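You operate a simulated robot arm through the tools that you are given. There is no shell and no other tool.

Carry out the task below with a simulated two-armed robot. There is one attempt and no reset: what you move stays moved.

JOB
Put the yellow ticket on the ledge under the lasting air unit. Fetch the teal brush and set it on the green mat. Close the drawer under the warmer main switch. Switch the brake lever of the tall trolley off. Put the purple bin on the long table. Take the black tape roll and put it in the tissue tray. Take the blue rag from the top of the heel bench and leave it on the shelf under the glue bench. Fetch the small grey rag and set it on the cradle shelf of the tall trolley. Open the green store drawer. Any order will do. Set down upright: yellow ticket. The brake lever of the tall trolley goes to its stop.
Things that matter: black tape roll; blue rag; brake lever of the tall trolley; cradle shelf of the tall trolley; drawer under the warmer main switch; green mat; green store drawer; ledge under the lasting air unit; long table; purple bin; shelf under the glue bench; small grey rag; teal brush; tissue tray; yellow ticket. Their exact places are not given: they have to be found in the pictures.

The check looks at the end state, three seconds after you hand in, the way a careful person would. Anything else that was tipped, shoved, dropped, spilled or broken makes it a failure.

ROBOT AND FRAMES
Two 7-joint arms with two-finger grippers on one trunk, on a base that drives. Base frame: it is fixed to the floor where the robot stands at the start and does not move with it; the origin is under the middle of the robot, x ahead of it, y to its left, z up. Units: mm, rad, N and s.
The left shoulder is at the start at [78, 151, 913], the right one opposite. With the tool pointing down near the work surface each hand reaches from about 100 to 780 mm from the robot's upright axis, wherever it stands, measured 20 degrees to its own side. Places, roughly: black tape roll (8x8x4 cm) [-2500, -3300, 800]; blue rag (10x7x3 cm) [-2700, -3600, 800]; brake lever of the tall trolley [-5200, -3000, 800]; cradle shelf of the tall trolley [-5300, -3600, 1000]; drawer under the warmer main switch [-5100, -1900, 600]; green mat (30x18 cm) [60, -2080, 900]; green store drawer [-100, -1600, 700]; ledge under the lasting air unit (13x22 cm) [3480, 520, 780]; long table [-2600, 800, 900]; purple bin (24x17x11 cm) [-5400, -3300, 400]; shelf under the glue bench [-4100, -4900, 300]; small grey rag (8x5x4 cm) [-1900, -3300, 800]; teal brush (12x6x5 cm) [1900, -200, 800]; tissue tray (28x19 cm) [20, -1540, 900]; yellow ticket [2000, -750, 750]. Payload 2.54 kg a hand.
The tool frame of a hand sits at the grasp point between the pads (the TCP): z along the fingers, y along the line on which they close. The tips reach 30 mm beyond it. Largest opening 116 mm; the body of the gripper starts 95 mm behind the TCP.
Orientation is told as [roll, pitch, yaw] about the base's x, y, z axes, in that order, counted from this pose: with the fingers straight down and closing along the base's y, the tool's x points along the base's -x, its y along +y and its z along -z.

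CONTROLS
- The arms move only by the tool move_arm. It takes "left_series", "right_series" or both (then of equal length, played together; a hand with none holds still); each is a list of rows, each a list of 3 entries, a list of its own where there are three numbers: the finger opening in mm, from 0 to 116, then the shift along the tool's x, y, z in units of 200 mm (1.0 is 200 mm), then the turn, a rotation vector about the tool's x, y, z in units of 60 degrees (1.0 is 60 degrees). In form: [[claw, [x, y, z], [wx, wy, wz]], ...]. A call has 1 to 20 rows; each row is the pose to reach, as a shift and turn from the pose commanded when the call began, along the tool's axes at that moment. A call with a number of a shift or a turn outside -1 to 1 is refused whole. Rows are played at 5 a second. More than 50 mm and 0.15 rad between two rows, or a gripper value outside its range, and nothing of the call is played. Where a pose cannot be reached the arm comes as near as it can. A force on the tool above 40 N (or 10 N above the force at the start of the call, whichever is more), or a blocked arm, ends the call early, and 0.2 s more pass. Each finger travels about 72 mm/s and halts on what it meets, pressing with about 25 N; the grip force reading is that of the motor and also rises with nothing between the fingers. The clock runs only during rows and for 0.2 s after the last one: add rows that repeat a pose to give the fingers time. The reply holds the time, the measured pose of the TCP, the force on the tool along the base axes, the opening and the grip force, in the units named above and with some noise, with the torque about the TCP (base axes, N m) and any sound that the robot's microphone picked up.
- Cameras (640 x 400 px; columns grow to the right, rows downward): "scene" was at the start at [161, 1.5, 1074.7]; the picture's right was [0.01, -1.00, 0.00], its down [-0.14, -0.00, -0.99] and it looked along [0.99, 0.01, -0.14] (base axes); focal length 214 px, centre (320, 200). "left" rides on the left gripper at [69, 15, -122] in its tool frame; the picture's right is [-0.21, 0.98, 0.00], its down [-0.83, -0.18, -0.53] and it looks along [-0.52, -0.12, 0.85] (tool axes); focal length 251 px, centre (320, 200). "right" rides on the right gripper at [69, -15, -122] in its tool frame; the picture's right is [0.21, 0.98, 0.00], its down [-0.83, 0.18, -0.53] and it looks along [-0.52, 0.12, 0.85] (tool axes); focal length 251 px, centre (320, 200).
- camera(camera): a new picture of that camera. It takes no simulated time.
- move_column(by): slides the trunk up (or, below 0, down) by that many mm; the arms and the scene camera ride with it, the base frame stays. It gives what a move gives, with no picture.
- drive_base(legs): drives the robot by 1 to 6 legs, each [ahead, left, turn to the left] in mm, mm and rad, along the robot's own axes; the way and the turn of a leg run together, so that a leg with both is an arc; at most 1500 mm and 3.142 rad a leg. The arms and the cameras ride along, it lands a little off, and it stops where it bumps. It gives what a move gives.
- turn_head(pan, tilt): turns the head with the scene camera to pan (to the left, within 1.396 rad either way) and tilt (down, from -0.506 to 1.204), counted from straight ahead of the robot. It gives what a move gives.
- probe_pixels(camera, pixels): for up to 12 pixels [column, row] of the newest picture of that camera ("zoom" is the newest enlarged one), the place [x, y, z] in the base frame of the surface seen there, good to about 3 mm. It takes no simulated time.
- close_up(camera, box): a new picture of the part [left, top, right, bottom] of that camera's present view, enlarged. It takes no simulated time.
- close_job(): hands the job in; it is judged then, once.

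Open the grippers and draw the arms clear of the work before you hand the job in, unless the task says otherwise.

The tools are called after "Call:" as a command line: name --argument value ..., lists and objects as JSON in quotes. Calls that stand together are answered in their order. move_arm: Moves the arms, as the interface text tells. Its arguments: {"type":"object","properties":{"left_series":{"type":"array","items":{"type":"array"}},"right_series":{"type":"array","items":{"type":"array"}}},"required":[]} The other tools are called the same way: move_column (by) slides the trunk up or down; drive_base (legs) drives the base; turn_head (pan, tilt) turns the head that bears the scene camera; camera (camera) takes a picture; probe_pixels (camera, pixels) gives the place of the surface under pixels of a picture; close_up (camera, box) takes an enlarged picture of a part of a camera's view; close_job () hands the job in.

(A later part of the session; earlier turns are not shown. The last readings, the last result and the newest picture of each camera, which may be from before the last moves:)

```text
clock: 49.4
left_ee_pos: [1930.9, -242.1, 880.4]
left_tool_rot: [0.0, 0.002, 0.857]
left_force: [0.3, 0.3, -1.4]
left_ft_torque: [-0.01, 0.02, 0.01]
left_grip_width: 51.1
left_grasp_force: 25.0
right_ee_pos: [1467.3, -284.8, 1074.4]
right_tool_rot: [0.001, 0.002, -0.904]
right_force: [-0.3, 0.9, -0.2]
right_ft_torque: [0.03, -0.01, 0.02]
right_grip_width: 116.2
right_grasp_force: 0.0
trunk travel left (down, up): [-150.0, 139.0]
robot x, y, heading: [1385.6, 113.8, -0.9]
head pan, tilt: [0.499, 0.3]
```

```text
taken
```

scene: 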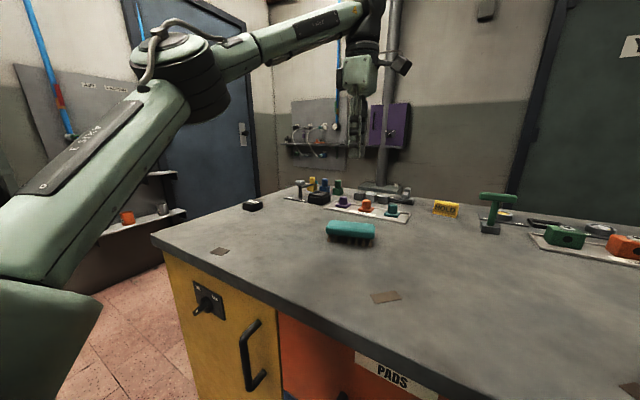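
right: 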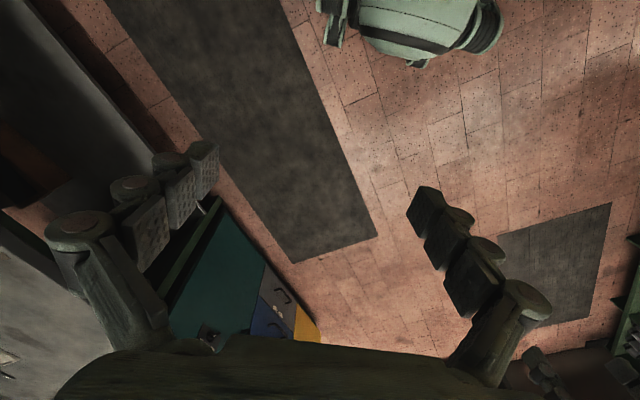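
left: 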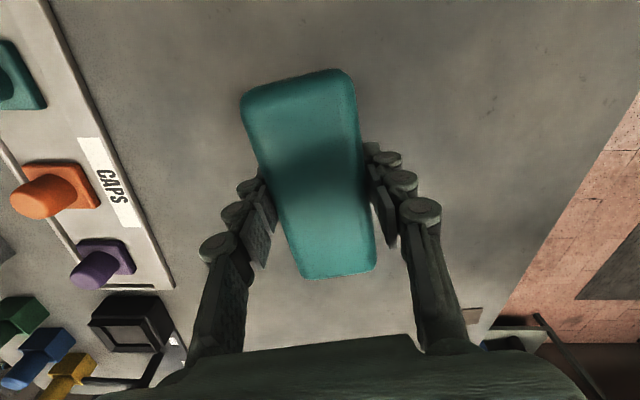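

The brush is held (51 mm, lifts with the hand). I raise it to a safe height slowly, back off from the bench and look toward the left passage.

Call:
move_arm --left_series '[[20, [0.03, 0, -0.1], [0, 0, 0]], [20, [0.06, 0, -0.2], [0, 0, 0]], [20, [0.1, 0, -0.3], [0, 0, 0]], [20, [0.1, 0, -0.4], [0, 0, 0]], [20, [0.1, 0, -0.5], [0, 0, 0]], [20, [0.1, 0, -0.6], [0, 0, 0]], [20, [0.1, 0, -0.7], [0, 0, 0]]]'

Call:
drive_base --legs '[[-200, 0, 0]]'

Call:
turn_head --pan 1.0 --tilt 0.35

Call:
camera --camera "scene"

Call:
camera --camera "left"

```text
clock: 51.0
left_ee_pos: [1918.0, -254.8, 1020.4]
left_tool_rot: [-0.002, 0.003, 0.857]
left_force: [0.0, 0.2, -0.5]
left_ft_torque: [-0.02, 0.01, 0.02]
left_grip_width: 51.3
left_grasp_force: 25.1
right_ee_pos: [1467.4, -286.5, 1075.3]
right_tool_rot: [0.001, 0.001, -0.904]
right_force: [0.9, -0.2, 0.2]
right_ft_torque: [0.0, 0.01, -0.04]
right_grip_width: 116.1
right_grasp_force: 0.1
trunk travel left (down, up): [-150.0, 139.0]
robot x, y, heading: [1384.0, 112.0, -0.901]
head pan, tilt: [0.499, 0.3]
```

```text
clock: 52.6
left_ee_pos: [1795.6, -100.3, 1021.4]
left_tool_rot: [-0.002, 0.002, 0.857]
left_force: [-0.2, 0.0, -0.7]
left_ft_torque: [-0.01, -0.01, 0.0]
left_grip_width: 51.1
left_grasp_force: 25.1
right_ee_pos: [1346.3, -130.5, 1075.4]
right_tool_rot: [-0.001, 0.001, -0.902]
right_force: [0.0, 0.3, 0.2]
right_ft_torque: [-0.04, -0.02, -0.01]
right_grip_width: 116.0
right_grasp_force: 0.2
trunk travel left (down, up): [-150.0, 139.0]
robot x, y, heading: [1262.6, 272.4, -0.899]
head pan, tilt: [0.499, 0.3]
```

```text
clock: 53.5
left_ee_pos: [1796.9, -100.4, 1020.4]
left_tool_rot: [-0.001, 0.002, 0.855]
left_force: [-0.1, -0.9, -0.8]
left_ft_torque: [0.0, 0.01, -0.03]
left_grip_width: 50.9
left_grasp_force: 25.1
right_ee_pos: [1344.9, -132.0, 1075.6]
right_tool_rot: [0.002, 0.0, -0.903]
right_force: [0.4, 0.7, -0.4]
right_ft_torque: [-0.03, 0.03, 0.01]
right_grip_width: 115.8
right_grasp_force: 0.0
trunk travel left (down, up): [-150.0, 139.0]
robot x, y, heading: [1261.6, 267.4, -0.902]
head pan, tilt: [1.0, 0.351]
```

```text
taken
```

scene: 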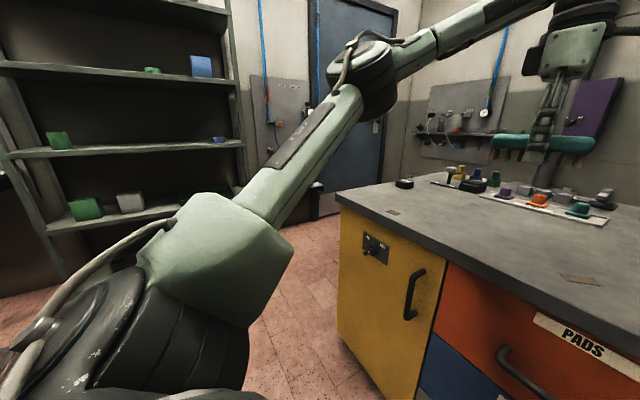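

```text
taken
```

left: 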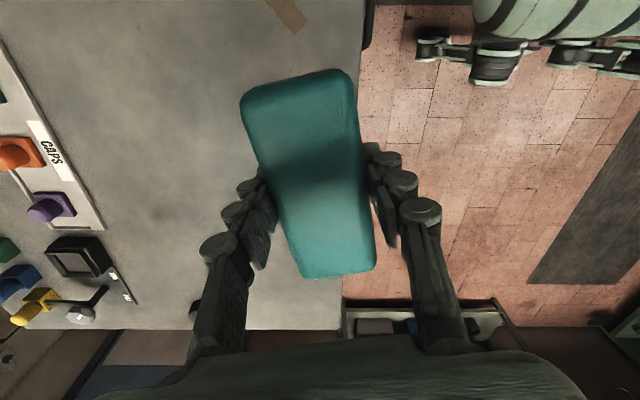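

Brush hangs well in the hand. I'll probe the rack's front corner, my own elbow and the wall panel with the ledge.

Call:
probe_pixels --camera "scene" --pixels '[[360, 80], [170, 310], [245, 150], [243, 141], [130, 210], [330, 215], [370, 120], [325, 190], [280, 210], [300, 230]]'

```text
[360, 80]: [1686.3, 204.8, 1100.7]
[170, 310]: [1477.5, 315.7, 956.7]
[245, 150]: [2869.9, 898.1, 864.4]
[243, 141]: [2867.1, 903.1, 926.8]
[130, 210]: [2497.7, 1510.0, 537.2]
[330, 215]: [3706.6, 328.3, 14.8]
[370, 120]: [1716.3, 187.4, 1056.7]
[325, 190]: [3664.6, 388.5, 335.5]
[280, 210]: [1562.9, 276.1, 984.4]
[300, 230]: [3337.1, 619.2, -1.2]
```

The passage between bench end and rack is about 970 mm wide. I drive left past the bench end, then forward through it, and look at the space behind.

Call:
drive_base --legs '[[0, 1150, 0], [1100, 0, 0]]'

Call:
turn_head --pan -0.6 --tilt 0.4

Call:
camera --camera "scene"

Call:
turn_head --pan 0.8 --tilt 0.4

Call:
camera --camera "scene"

```text
clock: 70.2
left_ee_pos: [3395.5, -247.1, 1021.1]
left_tool_rot: [-0.002, 0.002, 0.856]
left_force: [0.6, -0.1, -0.6]
left_ft_torque: [0.02, -0.03, 0.0]
left_grip_width: 51.0
left_grasp_force: 25.2
right_ee_pos: [2943.4, -277.7, 1075.6]
right_tool_rot: [0.0, -0.001, -0.904]
right_force: [-0.5, -0.2, 0.7]
right_ft_torque: [0.0, 0.0, 0.02]
right_grip_width: 116.0
right_grasp_force: 0.0
trunk travel left (down, up): [-150.0, 139.0]
robot x, y, heading: [2859.5, 120.6, -0.9]
head pan, tilt: [1.0, 0.351]
```

```text
clock: 71.9
left_ee_pos: [3394.1, -247.7, 1021.3]
left_tool_rot: [-0.001, 0.001, 0.857]
left_force: [-0.1, -0.3, -2.6]
left_ft_torque: [0.01, 0.01, 0.0]
left_grip_width: 51.2
left_grasp_force: 25.0
right_ee_pos: [2943.9, -276.5, 1075.8]
right_tool_rot: [0.0, 0.0, -0.903]
right_force: [0.5, 1.1, 1.0]
right_ft_torque: [0.0, 0.01, 0.05]
right_grip_width: 116.0
right_grasp_force: 0.1
trunk travel left (down, up): [-150.0, 139.0]
robot x, y, heading: [2859.8, 123.7, -0.904]
head pan, tilt: [-0.6, 0.4]
```

```text
taken
```

scene: 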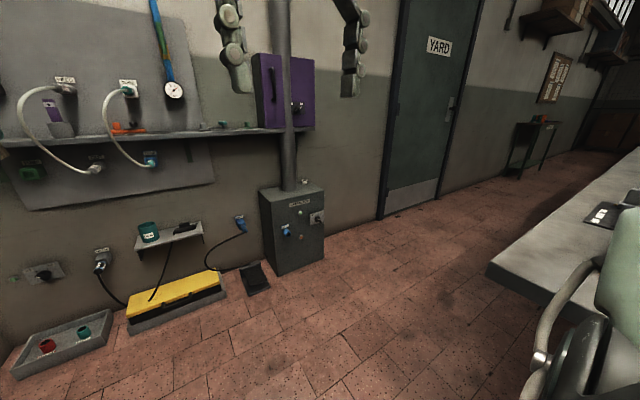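

```text
clock: 73.4
left_ee_pos: [3395.2, -248.3, 1020.6]
left_tool_rot: [-0.003, 0.002, 0.858]
left_force: [-0.2, 1.2, -1.9]
left_ft_torque: [-0.03, 0.01, 0.01]
left_grip_width: 50.9
left_grasp_force: 25.3
right_ee_pos: [2945.1, -276.5, 1075.4]
right_tool_rot: [0.0, 0.001, -0.901]
right_force: [0.4, -0.3, 0.8]
right_ft_torque: [-0.04, -0.03, 0.0]
right_grip_width: 116.1
right_grasp_force: 0.1
trunk travel left (down, up): [-150.0, 139.0]
robot x, y, heading: [2860.4, 120.2, -0.902]
head pan, tilt: [0.799, 0.4]
```

```text
taken
```

scene: 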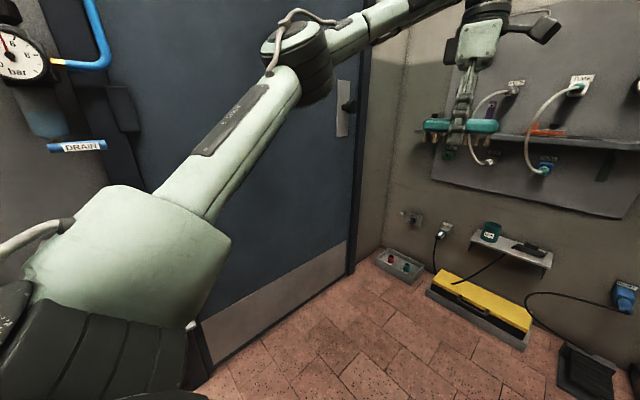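

There are floor objects near the far wall (yellow box, tray, pedal, pump cabinet). I'll probe their positions before driving behind the bench.

Call:
turn_head --pan -0.6 --tilt 0.4

Call:
camera --camera "scene"

Call:
probe_pixels --camera "scene" --pixels '[[135, 333], [15, 378], [255, 292], [278, 275], [325, 255], [488, 262], [628, 155], [228, 297], [510, 280], [390, 215]]'

```text
clock: 74.9
left_ee_pos: [3394.9, -247.8, 1020.8]
left_tool_rot: [-0.001, 0.001, 0.858]
left_force: [-0.1, 0.8, -0.4]
left_ft_torque: [0.01, 0.0, -0.01]
left_grip_width: 51.0
left_grasp_force: 24.7
right_ee_pos: [2944.1, -277.9, 1074.7]
right_tool_rot: [0.0, 0.0, -0.902]
right_force: [0.6, 0.8, -0.1]
right_ft_torque: [-0.03, 0.0, -0.02]
right_grip_width: 116.1
right_grasp_force: 0.1
trunk travel left (down, up): [-150.0, 139.0]
robot x, y, heading: [2860.9, 123.2, -0.905]
head pan, tilt: [-0.6, 0.4]
```

```text
taken
```

scene: 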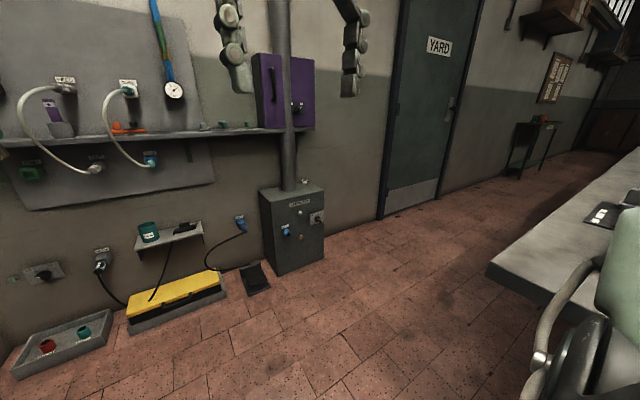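

```text
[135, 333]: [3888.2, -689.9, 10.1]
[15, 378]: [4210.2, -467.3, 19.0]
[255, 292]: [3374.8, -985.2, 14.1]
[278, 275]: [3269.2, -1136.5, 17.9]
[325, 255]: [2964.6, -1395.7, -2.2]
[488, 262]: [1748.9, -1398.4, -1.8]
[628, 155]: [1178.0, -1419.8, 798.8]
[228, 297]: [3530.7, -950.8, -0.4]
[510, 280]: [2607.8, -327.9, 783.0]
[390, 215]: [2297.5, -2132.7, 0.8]
```

Floor objects stay beyond about 1.7 m of depth, so there is a free lane roughly 950 mm wide behind the bench. I move up, turn clockwise (hands sweeping over the bench), and back into the lane.

Call:
drive_base --legs '[[380, 0, 0], [0, 0, -1.57], [0, 0, -1.57], [-300, 0, 0]]'

Call:
turn_head --pan 0.6 --tilt 0.5

Call:
camera --camera "scene"

Call:
turn_head --pan -0.5 --tilt 0.3

Call:
camera --camera "scene"

```text
clock: 86.7
left_ee_pos: [2738.7, -37.8, 1021.3]
left_tool_rot: [-0.002, 0.001, -2.268]
left_force: [-0.1, 0.2, -0.6]
left_ft_torque: [0.0, 0.0, 0.01]
left_grip_width: 51.0
left_grasp_force: 25.2
right_ee_pos: [3189.1, -0.0, 1075.8]
right_tool_rot: [0.001, -0.001, 2.253]
right_force: [0.3, -0.3, -0.8]
right_ft_torque: [0.0, 0.0, 0.0]
right_grip_width: 116.1
right_grasp_force: 0.1
trunk travel left (down, up): [-150.0, 139.0]
robot x, y, heading: [3278.0, -396.9, 2.257]
head pan, tilt: [-0.6, 0.4]
```

```text
clock: 88.1
left_ee_pos: [2739.0, -38.1, 1020.2]
left_tool_rot: [-0.001, 0.002, -2.268]
left_force: [-0.2, 0.3, -0.4]
left_ft_torque: [0.02, 0.02, 0.04]
left_grip_width: 51.1
left_grasp_force: 24.8
right_ee_pos: [3188.5, -0.1, 1075.0]
right_tool_rot: [0.001, -0.002, 2.257]
right_force: [0.3, 0.5, 0.3]
right_ft_torque: [-0.04, 0.02, 0.02]
right_grip_width: 116.2
right_grasp_force: 0.1
trunk travel left (down, up): [-150.0, 139.0]
robot x, y, heading: [3277.6, -396.4, 2.255]
head pan, tilt: [0.6, 0.499]
```

```text
taken
```

scene: 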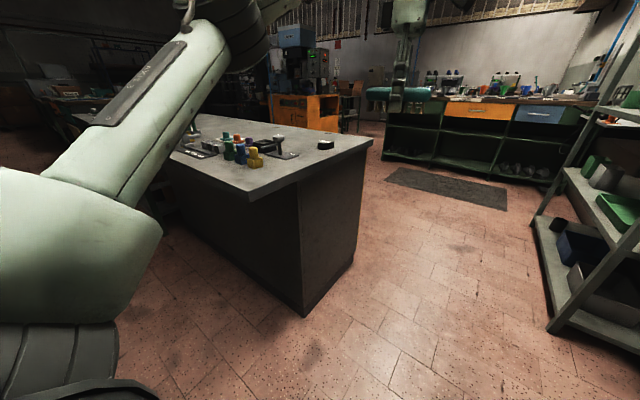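

```text
clock: 89.5
left_ee_pos: [2737.9, -37.1, 1020.8]
left_tool_rot: [-0.002, 0.001, -2.269]
left_force: [-0.9, -0.1, -1.1]
left_ft_torque: [0.0, 0.01, 0.02]
left_grip_width: 51.0
left_grasp_force: 25.1
right_ee_pos: [3190.3, 0.5, 1074.6]
right_tool_rot: [0.0, 0.001, 2.255]
right_force: [0.5, 0.6, 0.0]
right_ft_torque: [0.0, 0.0, 0.0]
right_grip_width: 116.0
right_grasp_force: 0.0
trunk travel left (down, up): [-150.0, 139.0]
robot x, y, heading: [3278.7, -396.0, 2.258]
head pan, tilt: [-0.499, 0.3]
```

```text
taken
```

scene: 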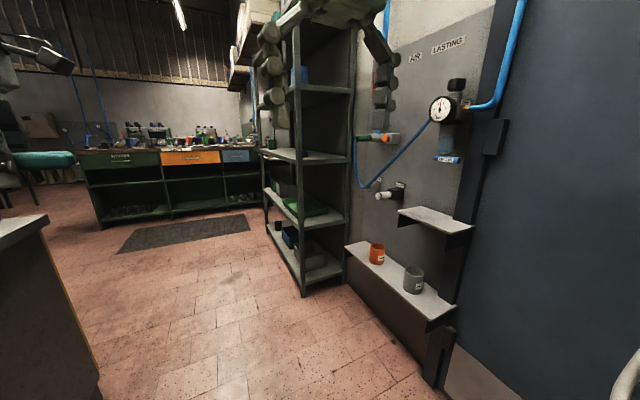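

The "AIR LASTING" panel is at the right with a small ledge at (435,222) and a lower one with cups. I'll probe both, and the bench's back corner isn't in this view but I have it already.

Call:
probe_pixels --camera "scene" --pixels '[[398, 212], [425, 207], [473, 225], [440, 232], [435, 220], [375, 255], [412, 280], [400, 290], [345, 247], [390, 195], [445, 160], [40, 222]]'

Call:
close_up --camera "scene" --box '[320, 60, 560, 210]'

Call:
close_up --camera "scene" --box '[320, 180, 520, 305]'

```text
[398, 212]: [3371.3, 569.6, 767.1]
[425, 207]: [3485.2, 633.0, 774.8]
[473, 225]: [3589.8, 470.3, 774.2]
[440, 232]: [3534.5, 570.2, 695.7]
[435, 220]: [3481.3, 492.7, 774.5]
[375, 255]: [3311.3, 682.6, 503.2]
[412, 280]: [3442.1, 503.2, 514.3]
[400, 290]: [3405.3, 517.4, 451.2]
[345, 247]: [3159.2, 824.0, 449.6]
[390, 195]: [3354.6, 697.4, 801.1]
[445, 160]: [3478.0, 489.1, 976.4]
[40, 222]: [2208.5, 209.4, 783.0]
```

```text
2.67 times, centred on (440, 135) of scene
```

zoom: 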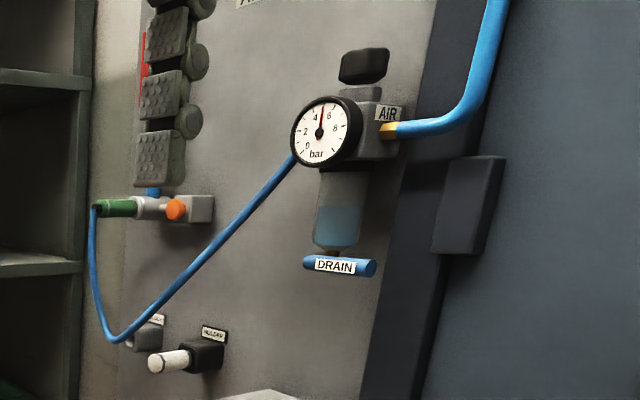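

```text
3.20 times, centred on (420, 242) of scene
```

zoom: 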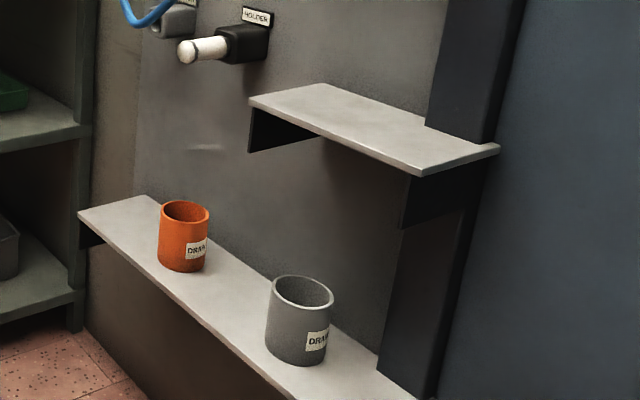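

The ledge top is at z≈775 around (3481,540). Now I drive left along the back of the bench to the ticket.

Call:
drive_base --legs '[[0, 1340, 0]]'

Call:
turn_head --pan -0.1 --tilt 0.6

Call:
camera --camera "scene"

```text
clock: 102.2
left_ee_pos: [1733.8, -847.6, 1021.1]
left_tool_rot: [-0.001, 0.001, -2.281]
left_force: [-0.2, -0.8, -1.9]
left_ft_torque: [-0.01, -0.01, -0.02]
left_grip_width: 51.4
left_grasp_force: 25.1
right_ee_pos: [2184.5, -814.8, 1074.5]
right_tool_rot: [-0.001, 0.0, 2.244]
right_force: [-0.6, -0.1, 0.3]
right_ft_torque: [0.0, -0.02, 0.03]
right_grip_width: 116.0
right_grasp_force: 0.0
trunk travel left (down, up): [-150.0, 139.0]
robot x, y, heading: [2267.6, -1213.7, 2.246]
head pan, tilt: [-0.499, 0.3]
```

```text
clock: 103.0
left_ee_pos: [1732.1, -847.6, 1020.0]
left_tool_rot: [-0.001, 0.004, -2.28]
left_force: [-0.2, 0.0, -0.8]
left_ft_torque: [0.0, -0.01, 0.0]
left_grip_width: 50.9
left_grasp_force: 24.7
right_ee_pos: [2184.1, -815.4, 1074.5]
right_tool_rot: [-0.001, 0.0, 2.244]
right_force: [0.2, -0.3, 0.0]
right_ft_torque: [-0.01, -0.01, 0.01]
right_grip_width: 115.9
right_grasp_force: 0.1
trunk travel left (down, up): [-150.0, 139.0]
robot x, y, heading: [2272.2, -1214.9, 2.24]
head pan, tilt: [-0.099, 0.6]
```

```text
taken
```

scene: 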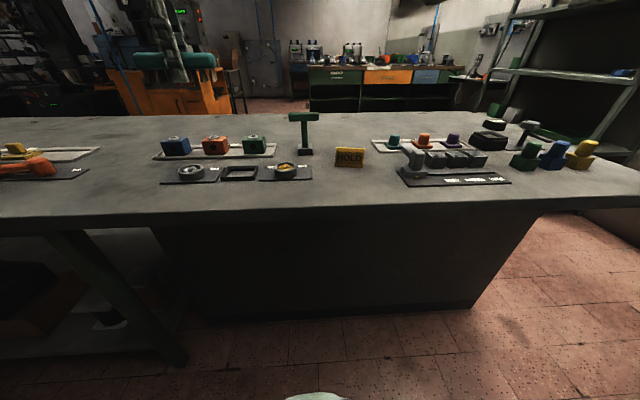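

Call:
close_up --camera "scene" --box '[290, 110, 410, 185]'

Call:
probe_pixels --camera "zoom" --pixels '[[248, 240], [390, 240], [320, 208], [320, 218], [250, 205], [388, 208], [320, 255], [320, 290]]'

Call:
probe_pixels --camera "scene" --pixels '[[350, 202], [200, 212], [540, 188], [350, 308], [315, 393], [600, 186]]'

```text
5.33 times, centred on (350, 148) of scene
```

zoom: 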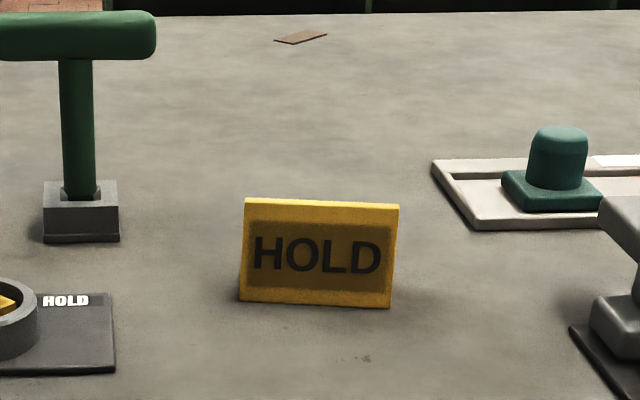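

```text
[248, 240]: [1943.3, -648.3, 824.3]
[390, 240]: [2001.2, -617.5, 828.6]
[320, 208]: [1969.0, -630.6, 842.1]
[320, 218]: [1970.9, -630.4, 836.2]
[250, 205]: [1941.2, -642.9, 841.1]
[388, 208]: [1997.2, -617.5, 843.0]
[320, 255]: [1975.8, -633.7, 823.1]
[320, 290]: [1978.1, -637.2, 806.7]
```

```text
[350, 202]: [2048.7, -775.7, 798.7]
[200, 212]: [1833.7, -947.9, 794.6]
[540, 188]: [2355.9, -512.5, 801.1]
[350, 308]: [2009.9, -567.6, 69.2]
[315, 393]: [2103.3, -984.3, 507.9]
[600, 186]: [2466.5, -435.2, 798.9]
```

The yellow HOLD tent stands at about (1970,-627). I'll also check the small black plates at (240,172) to be sure there's no other ticket.

Call:
close_up --camera "scene" --box '[160, 120, 320, 220]'

Call:
camera --camera "right"

```text
4.00 times, centred on (240, 170) of scene
```

zoom: 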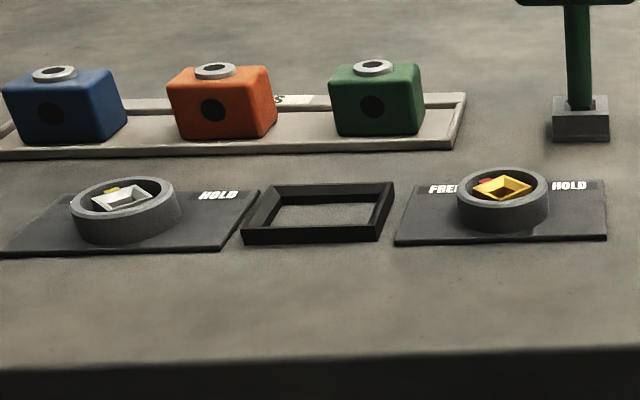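

```text
taken
```

right: 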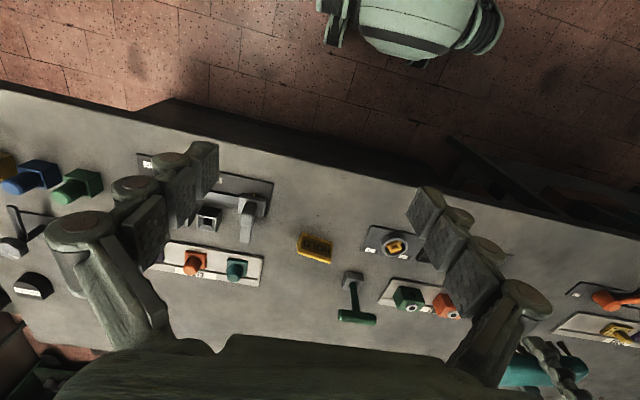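

The rings are just knobs, so the HOLD tent is the ticket. I bring the right hand over it, turning slightly so the fingers will close on its two ends.

Call:
move_arm --right_series '[[116, [-0.14, 0.025, 0.06], [0, 0, 0.035]], [116, [-0.28, 0.05, 0.12], [0, 0, 0.07]], [116, [-0.42, 0.075, 0.18], [0, 0, 0.105]], [116, [-0.56, 0.1, 0.24], [0, 0, 0.14]], [116, [-0.7, 0.125, 0.3], [0, 0, 0.175]]]'

Call:
camera --camera "right"

```text
clock: 104.2
left_ee_pos: [1732.7, -846.9, 1020.1]
left_tool_rot: [0.0, 0.003, -2.279]
left_force: [0.1, 0.3, -0.3]
left_ft_torque: [0.0, 0.01, 0.01]
left_grip_width: 51.0
left_grasp_force: 24.4
right_ee_pos: [2077.9, -719.5, 1011.4]
right_tool_rot: [0.0, 0.0, 2.06]
right_force: [0.8, 0.7, 0.6]
right_ft_torque: [-0.04, -0.02, 0.0]
right_grip_width: 115.5
right_grasp_force: 0.0
trunk travel left (down, up): [-150.0, 139.0]
robot x, y, heading: [2268.9, -1214.4, 2.25]
head pan, tilt: [-0.099, 0.6]
```

```text
taken
```

right: 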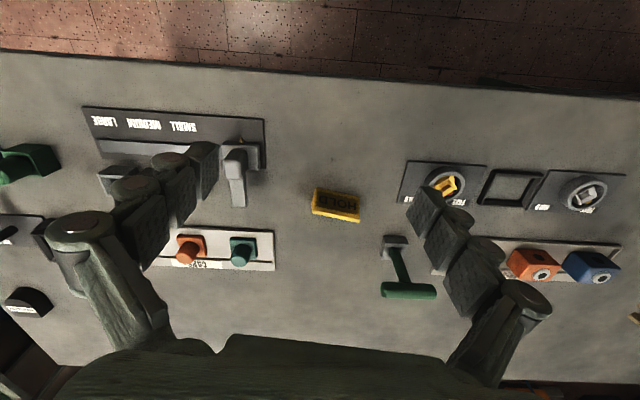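

The ticket is at (335,203) in the right view. Continue toward it.

Call:
move_arm --right_series '[[116, [-0.164, 0.064, 0.114], [0, 0, 0]], [116, [-0.327, 0.129, 0.228], [0, 0, 0]], [116, [-0.491, 0.193, 0.341], [0, 0, 0]], [116, [-0.655, 0.257, 0.455], [0, 0, 0]], [116, [-0.655, 0.257, 0.455], [0, 0, 0]]]'

Call:
camera --camera "right"

```text
clock: 105.4
left_ee_pos: [1734.1, -848.0, 1019.7]
left_tool_rot: [-0.001, 0.002, -2.28]
left_force: [-0.6, -0.4, -1.2]
left_ft_torque: [0.02, -0.04, -0.02]
left_grip_width: 50.9
left_grasp_force: 25.3
right_ee_pos: [2053.3, -655.9, 936.4]
right_tool_rot: [0.0, 0.0, 2.06]
right_force: [-0.3, -0.7, -0.3]
right_ft_torque: [0.01, 0.01, -0.04]
right_grip_width: 115.8
right_grasp_force: 0.1
right hand out of reach, approached as far as the arm can: row 1, 2, 3, 4, 5
trunk travel left (down, up): [-150.0, 139.0]
robot x, y, heading: [2270.3, -1217.4, 2.247]
head pan, tilt: [-0.099, 0.6]
```

```text
taken
```

right: 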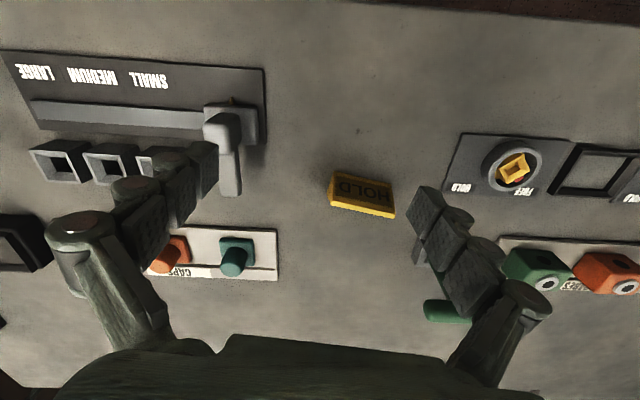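

The hand is short by roughly 80 mm. The bench top overhangs its back panel, so I can drive 120 mm further forward.

Call:
drive_base --legs '[[120, 0, 0]]'

Call:
camera --camera "right"

```text
clock: 106.7
left_ee_pos: [1656.8, -752.9, 1019.4]
left_tool_rot: [-0.001, 0.003, -2.279]
left_force: [0.6, -0.2, -1.2]
left_ft_torque: [0.0, 0.01, 0.02]
left_grip_width: 51.0
left_grasp_force: 25.3
right_ee_pos: [1976.3, -562.1, 935.7]
right_tool_rot: [0.002, 0.0, 2.06]
right_force: [-0.6, 0.2, 0.2]
right_ft_torque: [-0.02, -0.03, 0.0]
right_grip_width: 116.0
right_grasp_force: 0.0
trunk travel left (down, up): [-150.0, 139.0]
robot x, y, heading: [2191.0, -1115.4, 2.245]
head pan, tilt: [-0.099, 0.6]
```

```text
taken
```

right: 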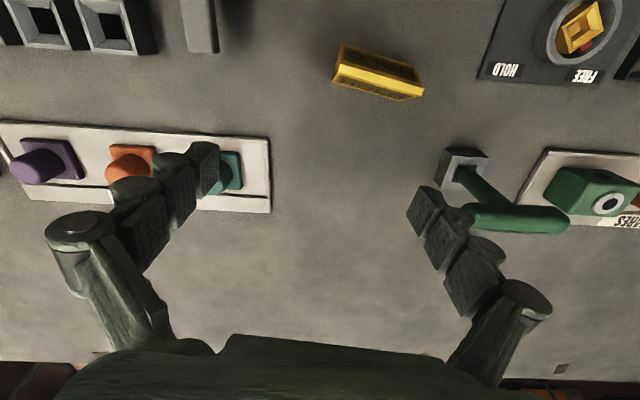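

The ticket now shows its top ridge at (378,75). I probe its edges.

Call:
probe_pixels --camera "right" --pixels '[[340, 70], [421, 92], [380, 78], [342, 50], [415, 73], [380, 60], [380, 84], [336, 78], [415, 100]]'

Call:
close_up --camera "right" --box '[320, 30, 440, 105]'

```text
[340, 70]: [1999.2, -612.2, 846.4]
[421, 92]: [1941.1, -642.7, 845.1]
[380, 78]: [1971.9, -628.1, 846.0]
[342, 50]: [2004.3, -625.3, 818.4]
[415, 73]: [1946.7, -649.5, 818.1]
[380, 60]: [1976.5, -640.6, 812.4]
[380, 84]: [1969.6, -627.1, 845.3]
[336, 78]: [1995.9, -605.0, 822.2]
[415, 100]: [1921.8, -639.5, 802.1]
```

```text
5.33 times, centred on (380, 68) of right
```

zoom: 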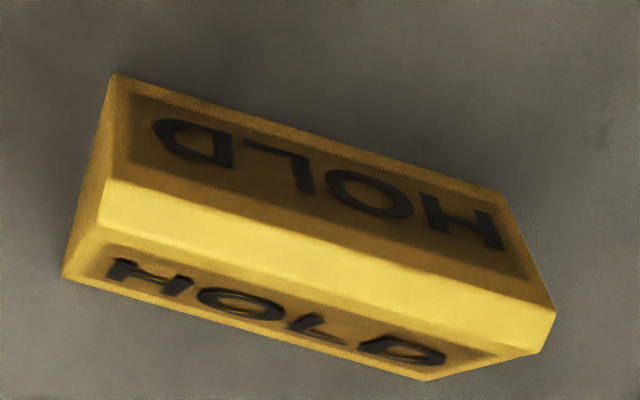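

It's a solid tent with its ridge centre at (1970,-628), yaw 0.484: matched. I'll check the green T-stand's clearance to the right finger first.

Call:
probe_pixels --camera "right" --pixels '[[470, 215], [562, 218], [520, 210], [448, 160], [485, 155], [465, 150], [475, 180], [500, 200]]'

```text
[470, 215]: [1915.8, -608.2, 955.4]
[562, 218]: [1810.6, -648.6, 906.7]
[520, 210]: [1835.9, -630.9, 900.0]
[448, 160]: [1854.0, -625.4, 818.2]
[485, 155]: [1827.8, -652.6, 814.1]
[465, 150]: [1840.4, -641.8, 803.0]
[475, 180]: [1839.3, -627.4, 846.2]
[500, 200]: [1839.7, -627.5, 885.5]
```

The T bar top is at z≈905 near (1840,-630), so I narrow the fingers to 96 mm and move at a higher level, then check.

Call:
move_arm --right_series '[[96, [0, 0, -0.15], [0, 0, 0]], [96, [0.14, 0.09, -0.15], [0, 0, 0]], [96, [0.278, 0.182, -0.15], [0, 0, 0]], [96, [0.278, 0.182, -0.1], [0, 0, 0]]]'

Call:
camera --camera "right"

```text
clock: 107.7
left_ee_pos: [1656.1, -753.5, 1020.8]
left_tool_rot: [0.0, 0.001, -2.28]
left_force: [-1.0, 0.1, -0.6]
left_ft_torque: [0.01, -0.02, 0.01]
left_grip_width: 51.3
left_grasp_force: 24.7
right_ee_pos: [1968.9, -625.6, 955.7]
right_tool_rot: [0.001, 0.0, 2.062]
right_force: [0.4, 0.9, -0.4]
right_ft_torque: [0.01, -0.04, 0.02]
right_grip_width: 96.1
right_grasp_force: 0.0
right hand out of reach, approached as far as the arm can: row 3
trunk travel left (down, up): [-150.0, 139.0]
robot x, y, heading: [2195.6, -1118.3, 2.247]
head pan, tilt: [-0.099, 0.6]
```

```text
taken
```

right: 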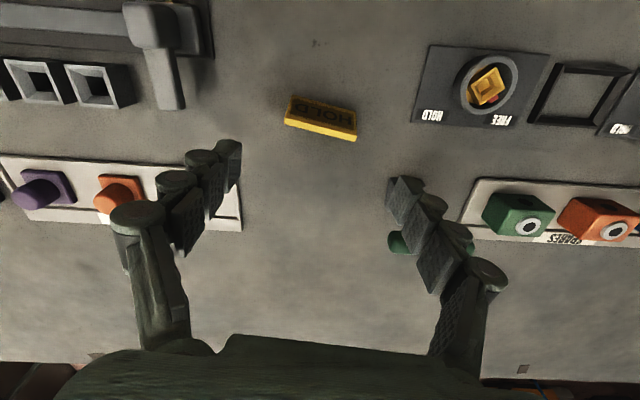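

The green bar end shows at (398,243) beside the finger; I probe it.

Call:
probe_pixels --camera "right" --pixels '[[393, 243], [400, 250], [400, 235], [320, 118], [300, 108], [345, 130]]'

Call:
close_up --camera "right" --box '[360, 150, 520, 280]'

```text
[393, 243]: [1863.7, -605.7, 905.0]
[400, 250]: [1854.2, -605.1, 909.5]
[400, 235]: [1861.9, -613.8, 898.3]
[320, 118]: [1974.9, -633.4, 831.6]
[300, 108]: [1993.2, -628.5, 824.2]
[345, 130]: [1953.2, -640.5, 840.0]
```

```text
3.08 times, centred on (440, 215) of right
```

zoom: 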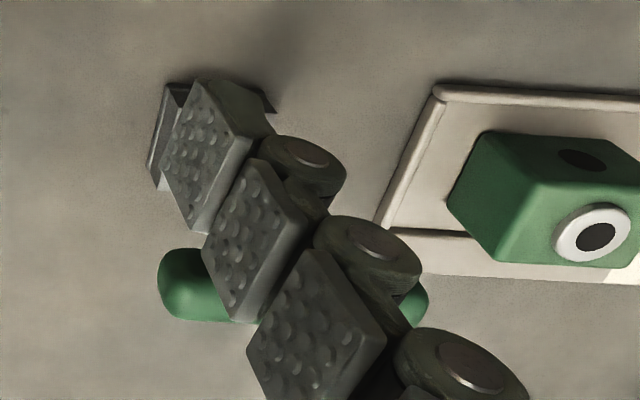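

The bar end is about 65 mm ahead of the finger plane, so it is clear. I descend on the ticket and close on its ends.

Call:
move_arm --right_series '[[96, [0.013, 0, 0.12], [0, 0, 0]], [96, [0.013, 0, 0.25], [0, 0, 0]], [96, [0.013, 0, 0.38], [0, 0, 0]], [96, [0.013, 0, 0.5], [0, 0, 0]], [96, [0.013, 0, 0.6], [0, 0, 0]], [80, [0.013, 0, 0.61], [0, 0, 0]], [40, [0.013, 0, 0.61], [0, 0, 0]], [40, [0.013, 0, 0.61], [0, 0, 0]], [40, [0.013, 0, 0.61], [0, 0, 0]], [40, [0.013, 0, 0.61], [0, 0, 0]]]'

Call:
camera --camera "right"

```text
clock: 109.9
left_ee_pos: [1656.3, -752.7, 1020.2]
left_tool_rot: [0.0, 0.002, -2.279]
left_force: [0.6, 0.1, -1.8]
left_ft_torque: [-0.01, -0.03, 0.02]
left_grip_width: 51.1
left_grasp_force: 24.8
right_ee_pos: [1970.4, -630.9, 834.3]
right_tool_rot: [0.001, 0.0, 2.063]
right_force: [-0.2, 0.7, -0.3]
right_ft_torque: [0.04, -0.01, -0.01]
right_grip_width: 67.9
right_grasp_force: 24.8
trunk travel left (down, up): [-150.0, 139.0]
robot x, y, heading: [2191.8, -1118.9, 2.247]
head pan, tilt: [-0.099, 0.6]
```

```text
taken
```

right: 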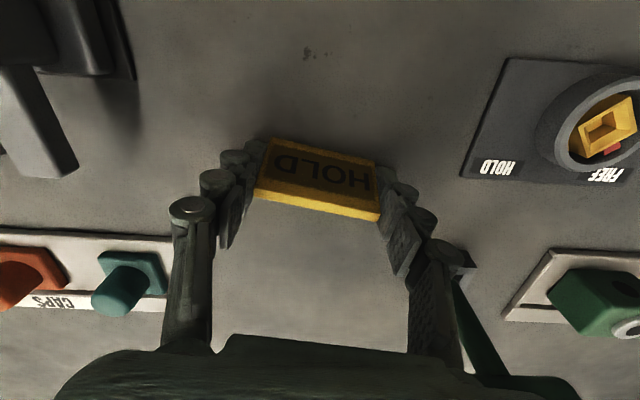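

Ticket gripped at 68 mm. Lift slowly.

Call:
move_arm --right_series '[[40, [0, 0, -0.03], [0, 0, 0]], [40, [0, 0, -0.08], [0, 0, 0]], [40, [0, 0, -0.14], [0, 0, 0]], [40, [0, 0, -0.22], [0, 0, 0]], [40, [0, 0, -0.3], [0, 0, 0]], [40, [0, 0, -0.4], [0, 0, 0]], [40, [0, 0, -0.5], [0, 0, 0]], [40, [0, 0, -0.6], [0, 0, 0]]]'

Call:
camera --camera "right"

```text
clock: 111.7
left_ee_pos: [1656.0, -753.0, 1020.8]
left_tool_rot: [0.0, 0.0, -2.279]
left_force: [0.2, 0.1, -0.5]
left_ft_torque: [-0.02, 0.0, -0.03]
left_grip_width: 51.3
left_grasp_force: 24.9
right_ee_pos: [1969.8, -631.2, 955.4]
right_tool_rot: [0.0, 0.0, 2.062]
right_force: [0.2, -0.1, -0.7]
right_ft_torque: [0.0, -0.03, 0.02]
right_grip_width: 68.3
right_grasp_force: 25.3
trunk travel left (down, up): [-150.0, 139.0]
robot x, y, heading: [2191.9, -1117.9, 2.245]
head pan, tilt: [-0.099, 0.6]
```

```text
taken
```

right: 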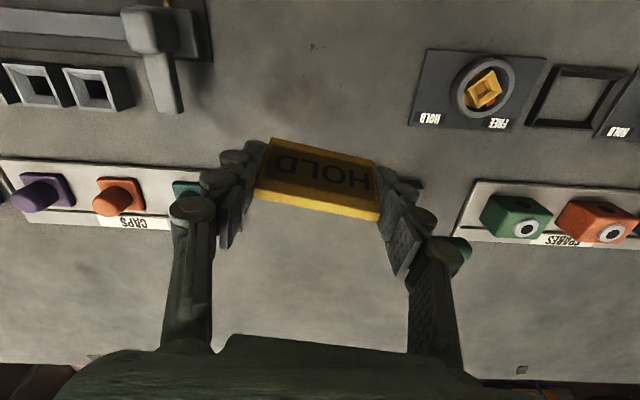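

Held. Above the ledge hangs the regulator, so a straight-down hand would not fit there; I'll set the ticket down here again (squared to me, 50 mm nearer the edge), tilt the open hand 45° forward about the closing axis, and regrip.

Call:
move_arm --right_series '[[40, [0.12, 0, 0.0], [0, 0, -0.09]], [40, [0.25, 0, 0.1], [0, 0, -0.176]], [40, [0.25, 0, 0.2], [0, 0, -0.176]], [40, [0.25, 0, 0.3], [0, 0, -0.176]], [40, [0.25, 0, 0.4], [0, 0, -0.176]], [40, [0.25, 0, 0.48], [0, 0, -0.176]], [40, [0.25, 0, 0.54], [0, 0, -0.176]], [40, [0.25, 0, 0.58], [0, 0, -0.176]], [40, [0.25, 0, 0.597], [0, 0, -0.176]], [40, [0.25, 0, 0.597], [0, 0, -0.176]]]'

Call:
camera --camera "right"

```text
clock: 113.9
left_ee_pos: [1655.7, -752.7, 1021.4]
left_tool_rot: [0.001, 0.001, -2.281]
left_force: [0.0, 0.7, -1.2]
left_ft_torque: [0.0, -0.02, 0.0]
left_grip_width: 51.2
left_grasp_force: 25.1
right_ee_pos: [1997.2, -674.2, 836.4]
right_tool_rot: [0.001, 0.0, 2.246]
right_force: [0.4, -0.6, 0.5]
right_ft_torque: [-0.01, -0.01, -0.02]
right_grip_width: 68.5
right_grasp_force: 24.8
trunk travel left (down, up): [-150.0, 139.0]
robot x, y, heading: [2193.0, -1121.0, 2.245]
head pan, tilt: [-0.099, 0.6]
```

```text
taken
```

right: 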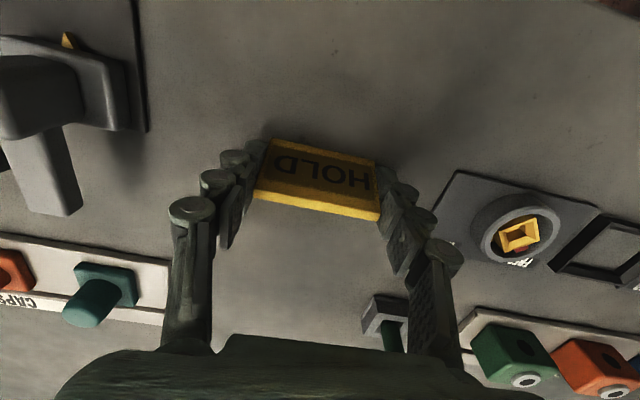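

The ticket sits about 2 mm above the bench. I lower the last bit, open to 82 mm and tilt the hand about its closing axis.

Call:
move_arm --right_series '[[40, [0, 0, 0.007], [0, 0, 0]], [40, [0, 0, 0.01], [0, 0, 0]], [76, [0, 0, 0.01], [0, 0, 0]], [82, [0, 0, 0.01], [0, 0, 0]], [82, [0, 0, 0.01], [0, 0, 0]], [82, [0, 0, 0], [0, -0.12, 0]], [82, [0, 0, 0], [0, -0.24, 0]], [82, [0, 0, 0], [0, -0.36, 0]], [82, [0, 0, 0], [0, -0.48, 0]], [82, [0, 0, 0], [0, -0.6, 0]], [82, [0, 0, 0], [0, -0.72, 0]], [82, [0, 0, 0], [0, -0.8, 0]], [82, [0, 0, 0], [0, -0.8, 0]]]'

Call:
camera --camera "right"

Call:
camera --camera "scene"

```text
clock: 116.7
left_ee_pos: [1656.1, -752.7, 1020.0]
left_tool_rot: [0.001, 0.002, -2.28]
left_force: [-0.1, -0.1, -1.3]
left_ft_torque: [0.02, -0.01, -0.01]
left_grip_width: 50.9
left_grasp_force: 24.9
right_ee_pos: [1993.2, -673.0, 836.6]
right_tool_rot: [0.0, -0.838, 2.246]
right_force: [-0.2, 0.0, 0.2]
right_ft_torque: [0.0, 0.03, -0.01]
right_grip_width: 81.8
right_grasp_force: 0.0
trunk travel left (down, up): [-150.0, 139.0]
robot x, y, heading: [2190.6, -1117.1, 2.249]
head pan, tilt: [-0.099, 0.6]
```

```text
taken
```

right: 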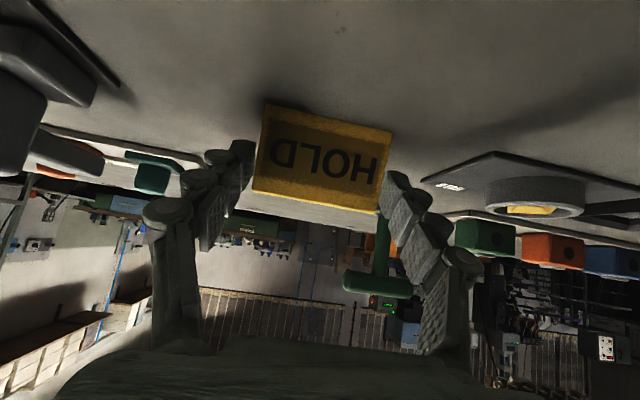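

```text
taken
```

scene: 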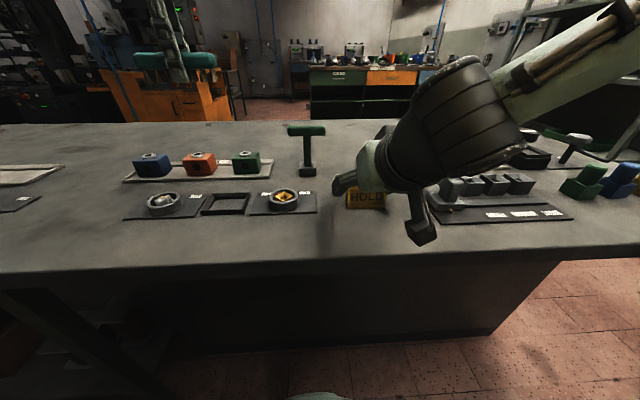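

The hand is tilted 48° and the ticket still stands between the fingers. I lower 5 mm and close, then lift slowly.

Call:
move_arm --right_series '[[82, [0.019, 0, 0.017], [0, 0, 0]], [60, [0.019, 0, 0.017], [0, 0, 0]], [40, [0.019, 0, 0.017], [0, 0, 0]], [40, [0.019, 0, 0.017], [0, 0, 0]], [40, [0.019, 0, 0.017], [0, 0, 0]]]'

Call:
move_arm --right_series '[[40, [-0.01, 0, -0.01], [0, 0, 0]], [40, [-0.03, 0, -0.03], [0, 0, 0]], [40, [-0.07, 0, -0.07], [0, 0, 0]], [40, [-0.12, 0, -0.12], [0, 0, 0]], [40, [-0.18, 0, -0.18], [0, 0, 0]], [40, [-0.26, 0, -0.26], [0, 0, 0]], [40, [-0.34, 0, -0.34], [0, 0, 0]], [40, [-0.42, 0, -0.42], [0, 0, 0]], [40, [-0.5, 0, -0.5], [0, 0, 0]]]'

Call:
camera --camera "right"

```text
clock: 117.9
left_ee_pos: [1655.6, -753.3, 1019.5]
left_tool_rot: [0.0, 0.002, -2.278]
left_force: [0.9, 0.9, -1.0]
left_ft_torque: [0.02, 0.02, 0.01]
left_grip_width: 51.0
left_grasp_force: 25.2
right_ee_pos: [1990.9, -672.1, 831.6]
right_tool_rot: [0.001, -0.837, 2.246]
right_force: [0.1, 0.1, 0.0]
right_ft_torque: [-0.01, 0.0, -0.04]
right_grip_width: 68.0
right_grasp_force: 24.8
right hand out of reach, approached as far as the arm can: row 1, 2, 3, 4, 5
trunk travel left (down, up): [-150.0, 139.0]
robot x, y, heading: [2188.9, -1119.1, 2.244]
head pan, tilt: [-0.099, 0.6]
```

```text
clock: 119.9
left_ee_pos: [1656.7, -752.8, 1020.8]
left_tool_rot: [-0.001, 0.0, -2.28]
left_force: [1.1, -0.9, -0.9]
left_ft_torque: [-0.01, 0.02, 0.02]
left_grip_width: 51.1
left_grasp_force: 24.6
right_ee_pos: [1997.4, -679.9, 975.3]
right_tool_rot: [-0.002, -0.838, 2.244]
right_force: [-0.6, 0.0, 0.0]
right_ft_torque: [0.01, 0.01, 0.01]
right_grip_width: 68.4
right_grasp_force: 25.2
trunk travel left (down, up): [-150.0, 139.0]
robot x, y, heading: [2194.6, -1119.2, 2.246]
head pan, tilt: [-0.099, 0.6]
```

```text
taken
```

right: 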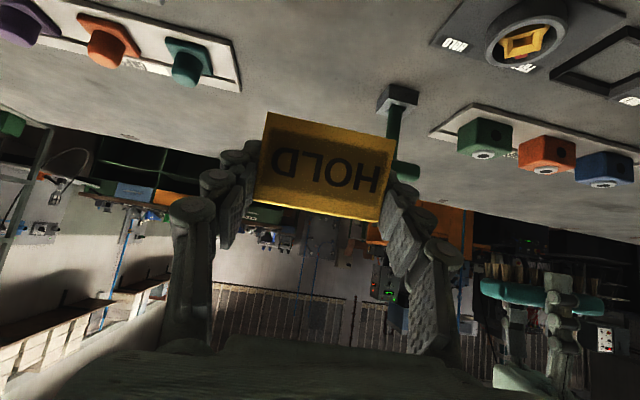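

Ticket held at the tilt. I pull the left (brush) hand in by 300 mm for travelling and then drive back around to the ledge.

Call:
move_arm --left_series '[[20, [-0.037, 0.197, 0], [0, 0, 0]], [20, [-0.074, 0.394, 0], [0, 0, 0]], [20, [-0.111, 0.591, 0], [0, 0, 0]], [20, [-0.148, 0.788, 0], [0, 0, 0]], [20, [-0.186, 0.983, 0], [0, 0, 0]]]'

Call:
move_arm --left_series '[[20, [-0.03, 0.16, 0], [0, 0, 0]], [20, [-0.06, 0.32, 0], [0, 0, 0]], [20, [-0.09, 0.48, 0], [0, 0, 0]]]'

Call:
drive_base --legs '[[-120, 0, 0], [0, -1300, 0], [0, 0, -1.575]]'

Call:
turn_head --pan 0.6 --tilt 0.4

Call:
camera --camera "scene"

```text
clock: 121.1
left_ee_pos: [1785.8, -908.7, 1020.6]
left_tool_rot: [0.0, 0.002, -2.276]
left_force: [0.0, 0.2, -1.4]
left_ft_torque: [0.02, 0.02, -0.02]
left_grip_width: 51.4
left_grasp_force: 24.6
right_ee_pos: [1997.1, -679.0, 974.9]
right_tool_rot: [-0.001, -0.838, 2.246]
right_force: [-0.6, -0.3, 0.2]
right_ft_torque: [0.02, -0.04, -0.02]
right_grip_width: 68.1
right_grasp_force: 25.5
trunk travel left (down, up): [-150.0, 139.0]
robot x, y, heading: [2191.7, -1117.0, 2.243]
head pan, tilt: [-0.099, 0.6]
```

```text
clock: 121.9
left_ee_pos: [1844.4, -987.7, 1021.1]
left_tool_rot: [0.0, 0.002, -2.278]
left_force: [-0.7, 0.7, -1.9]
left_ft_torque: [-0.02, 0.01, -0.01]
left_grip_width: 51.0
left_grasp_force: 25.3
right_ee_pos: [1996.0, -679.7, 974.1]
right_tool_rot: [0.001, -0.839, 2.246]
right_force: [0.3, 0.5, 0.3]
right_ft_torque: [0.0, 0.01, 0.01]
right_grip_width: 68.1
right_grasp_force: 25.5
trunk travel left (down, up): [-150.0, 139.0]
robot x, y, heading: [2194.7, -1118.8, 2.247]
head pan, tilt: [-0.099, 0.6]
```

```text
clock: 139.2
left_ee_pos: [3418.7, -74.4, 1021.8]
left_tool_rot: [-0.002, 0.001, 2.402]
left_force: [-0.4, 0.8, -1.4]
left_ft_torque: [-0.02, 0.03, -0.04]
left_grip_width: 51.1
left_grasp_force: 24.9
right_ee_pos: [3721.8, -236.1, 974.1]
right_tool_rot: [-0.001, -0.838, 0.643]
right_force: [0.3, -0.5, -0.1]
right_ft_torque: [-0.02, 0.02, -0.01]
right_grip_width: 68.3
right_grasp_force: 24.9
trunk travel left (down, up): [-150.0, 139.0]
robot x, y, heading: [3276.6, -419.2, 0.643]
head pan, tilt: [-0.099, 0.6]
```

```text
clock: 140.3
left_ee_pos: [3418.2, -74.0, 1020.2]
left_tool_rot: [0.001, 0.003, 2.401]
left_force: [0.2, -0.2, -1.3]
left_ft_torque: [-0.02, 0.02, 0.02]
left_grip_width: 50.9
left_grasp_force: 24.9
right_ee_pos: [3721.4, -236.8, 974.8]
right_tool_rot: [0.0, -0.836, 0.646]
right_force: [-0.7, 0.8, 0.3]
right_ft_torque: [-0.02, 0.01, 0.01]
right_grip_width: 68.1
right_grasp_force: 25.3
trunk travel left (down, up): [-150.0, 139.0]
robot x, y, heading: [3274.5, -419.6, 0.646]
head pan, tilt: [0.6, 0.4]
```

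```text
taken
```

scene: 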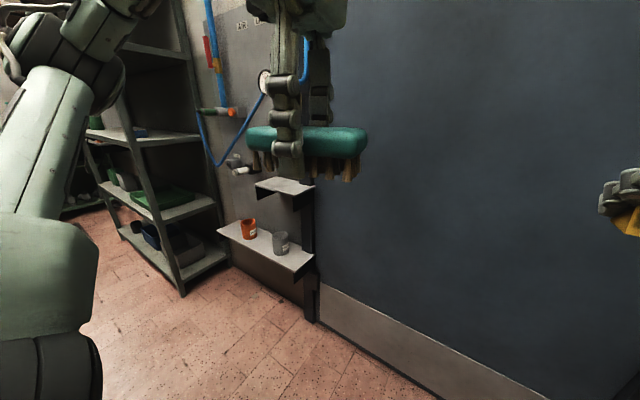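

I move left along the wall toward the ledge, keeping well away from it, and look.

Call:
drive_base --legs '[[0, 720, 0.025]]'

Call:
turn_head --pan -0.15 --tilt 0.3

Call:
camera --camera "scene"

```text
clock: 147.5
left_ee_pos: [2959.9, 484.3, 1021.5]
left_tool_rot: [-0.001, 0.0, 2.46]
left_force: [0.3, -0.1, -0.9]
left_ft_torque: [0.01, -0.01, -0.04]
left_grip_width: 50.9
left_grasp_force: 25.2
right_ee_pos: [3270.0, 339.3, 974.8]
right_tool_rot: [0.0, -0.838, 0.703]
right_force: [0.2, 0.1, -0.6]
right_ft_torque: [0.0, 0.03, 0.0]
right_grip_width: 68.1
right_grasp_force: 25.3
trunk travel left (down, up): [-150.0, 139.0]
robot x, y, heading: [2835.8, 131.1, 0.697]
head pan, tilt: [0.6, 0.4]
```

```text
clock: 148.6
left_ee_pos: [2958.4, 484.5, 1021.5]
left_tool_rot: [0.001, 0.002, 2.46]
left_force: [0.8, 0.4, -2.1]
left_ft_torque: [0.03, -0.02, 0.01]
left_grip_width: 51.0
left_grasp_force: 25.1
right_ee_pos: [3270.6, 339.4, 974.7]
right_tool_rot: [0.0, -0.838, 0.702]
right_force: [0.3, -0.1, -0.3]
right_ft_torque: [0.0, 0.0, -0.01]
right_grip_width: 68.2
right_grasp_force: 25.0
trunk travel left (down, up): [-150.0, 139.0]
robot x, y, heading: [2836.9, 135.6, 0.7]
head pan, tilt: [-0.15, 0.3]
```

```text
taken
```

scene: 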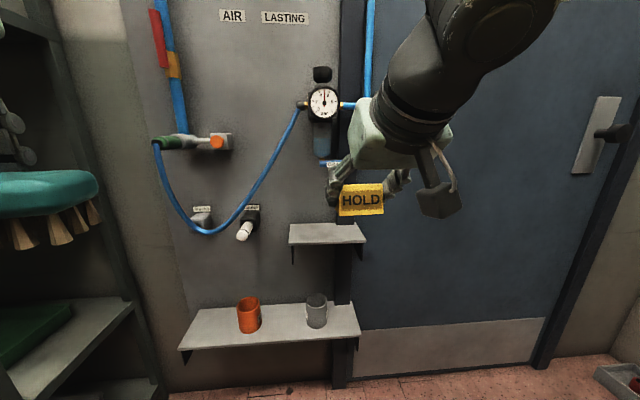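

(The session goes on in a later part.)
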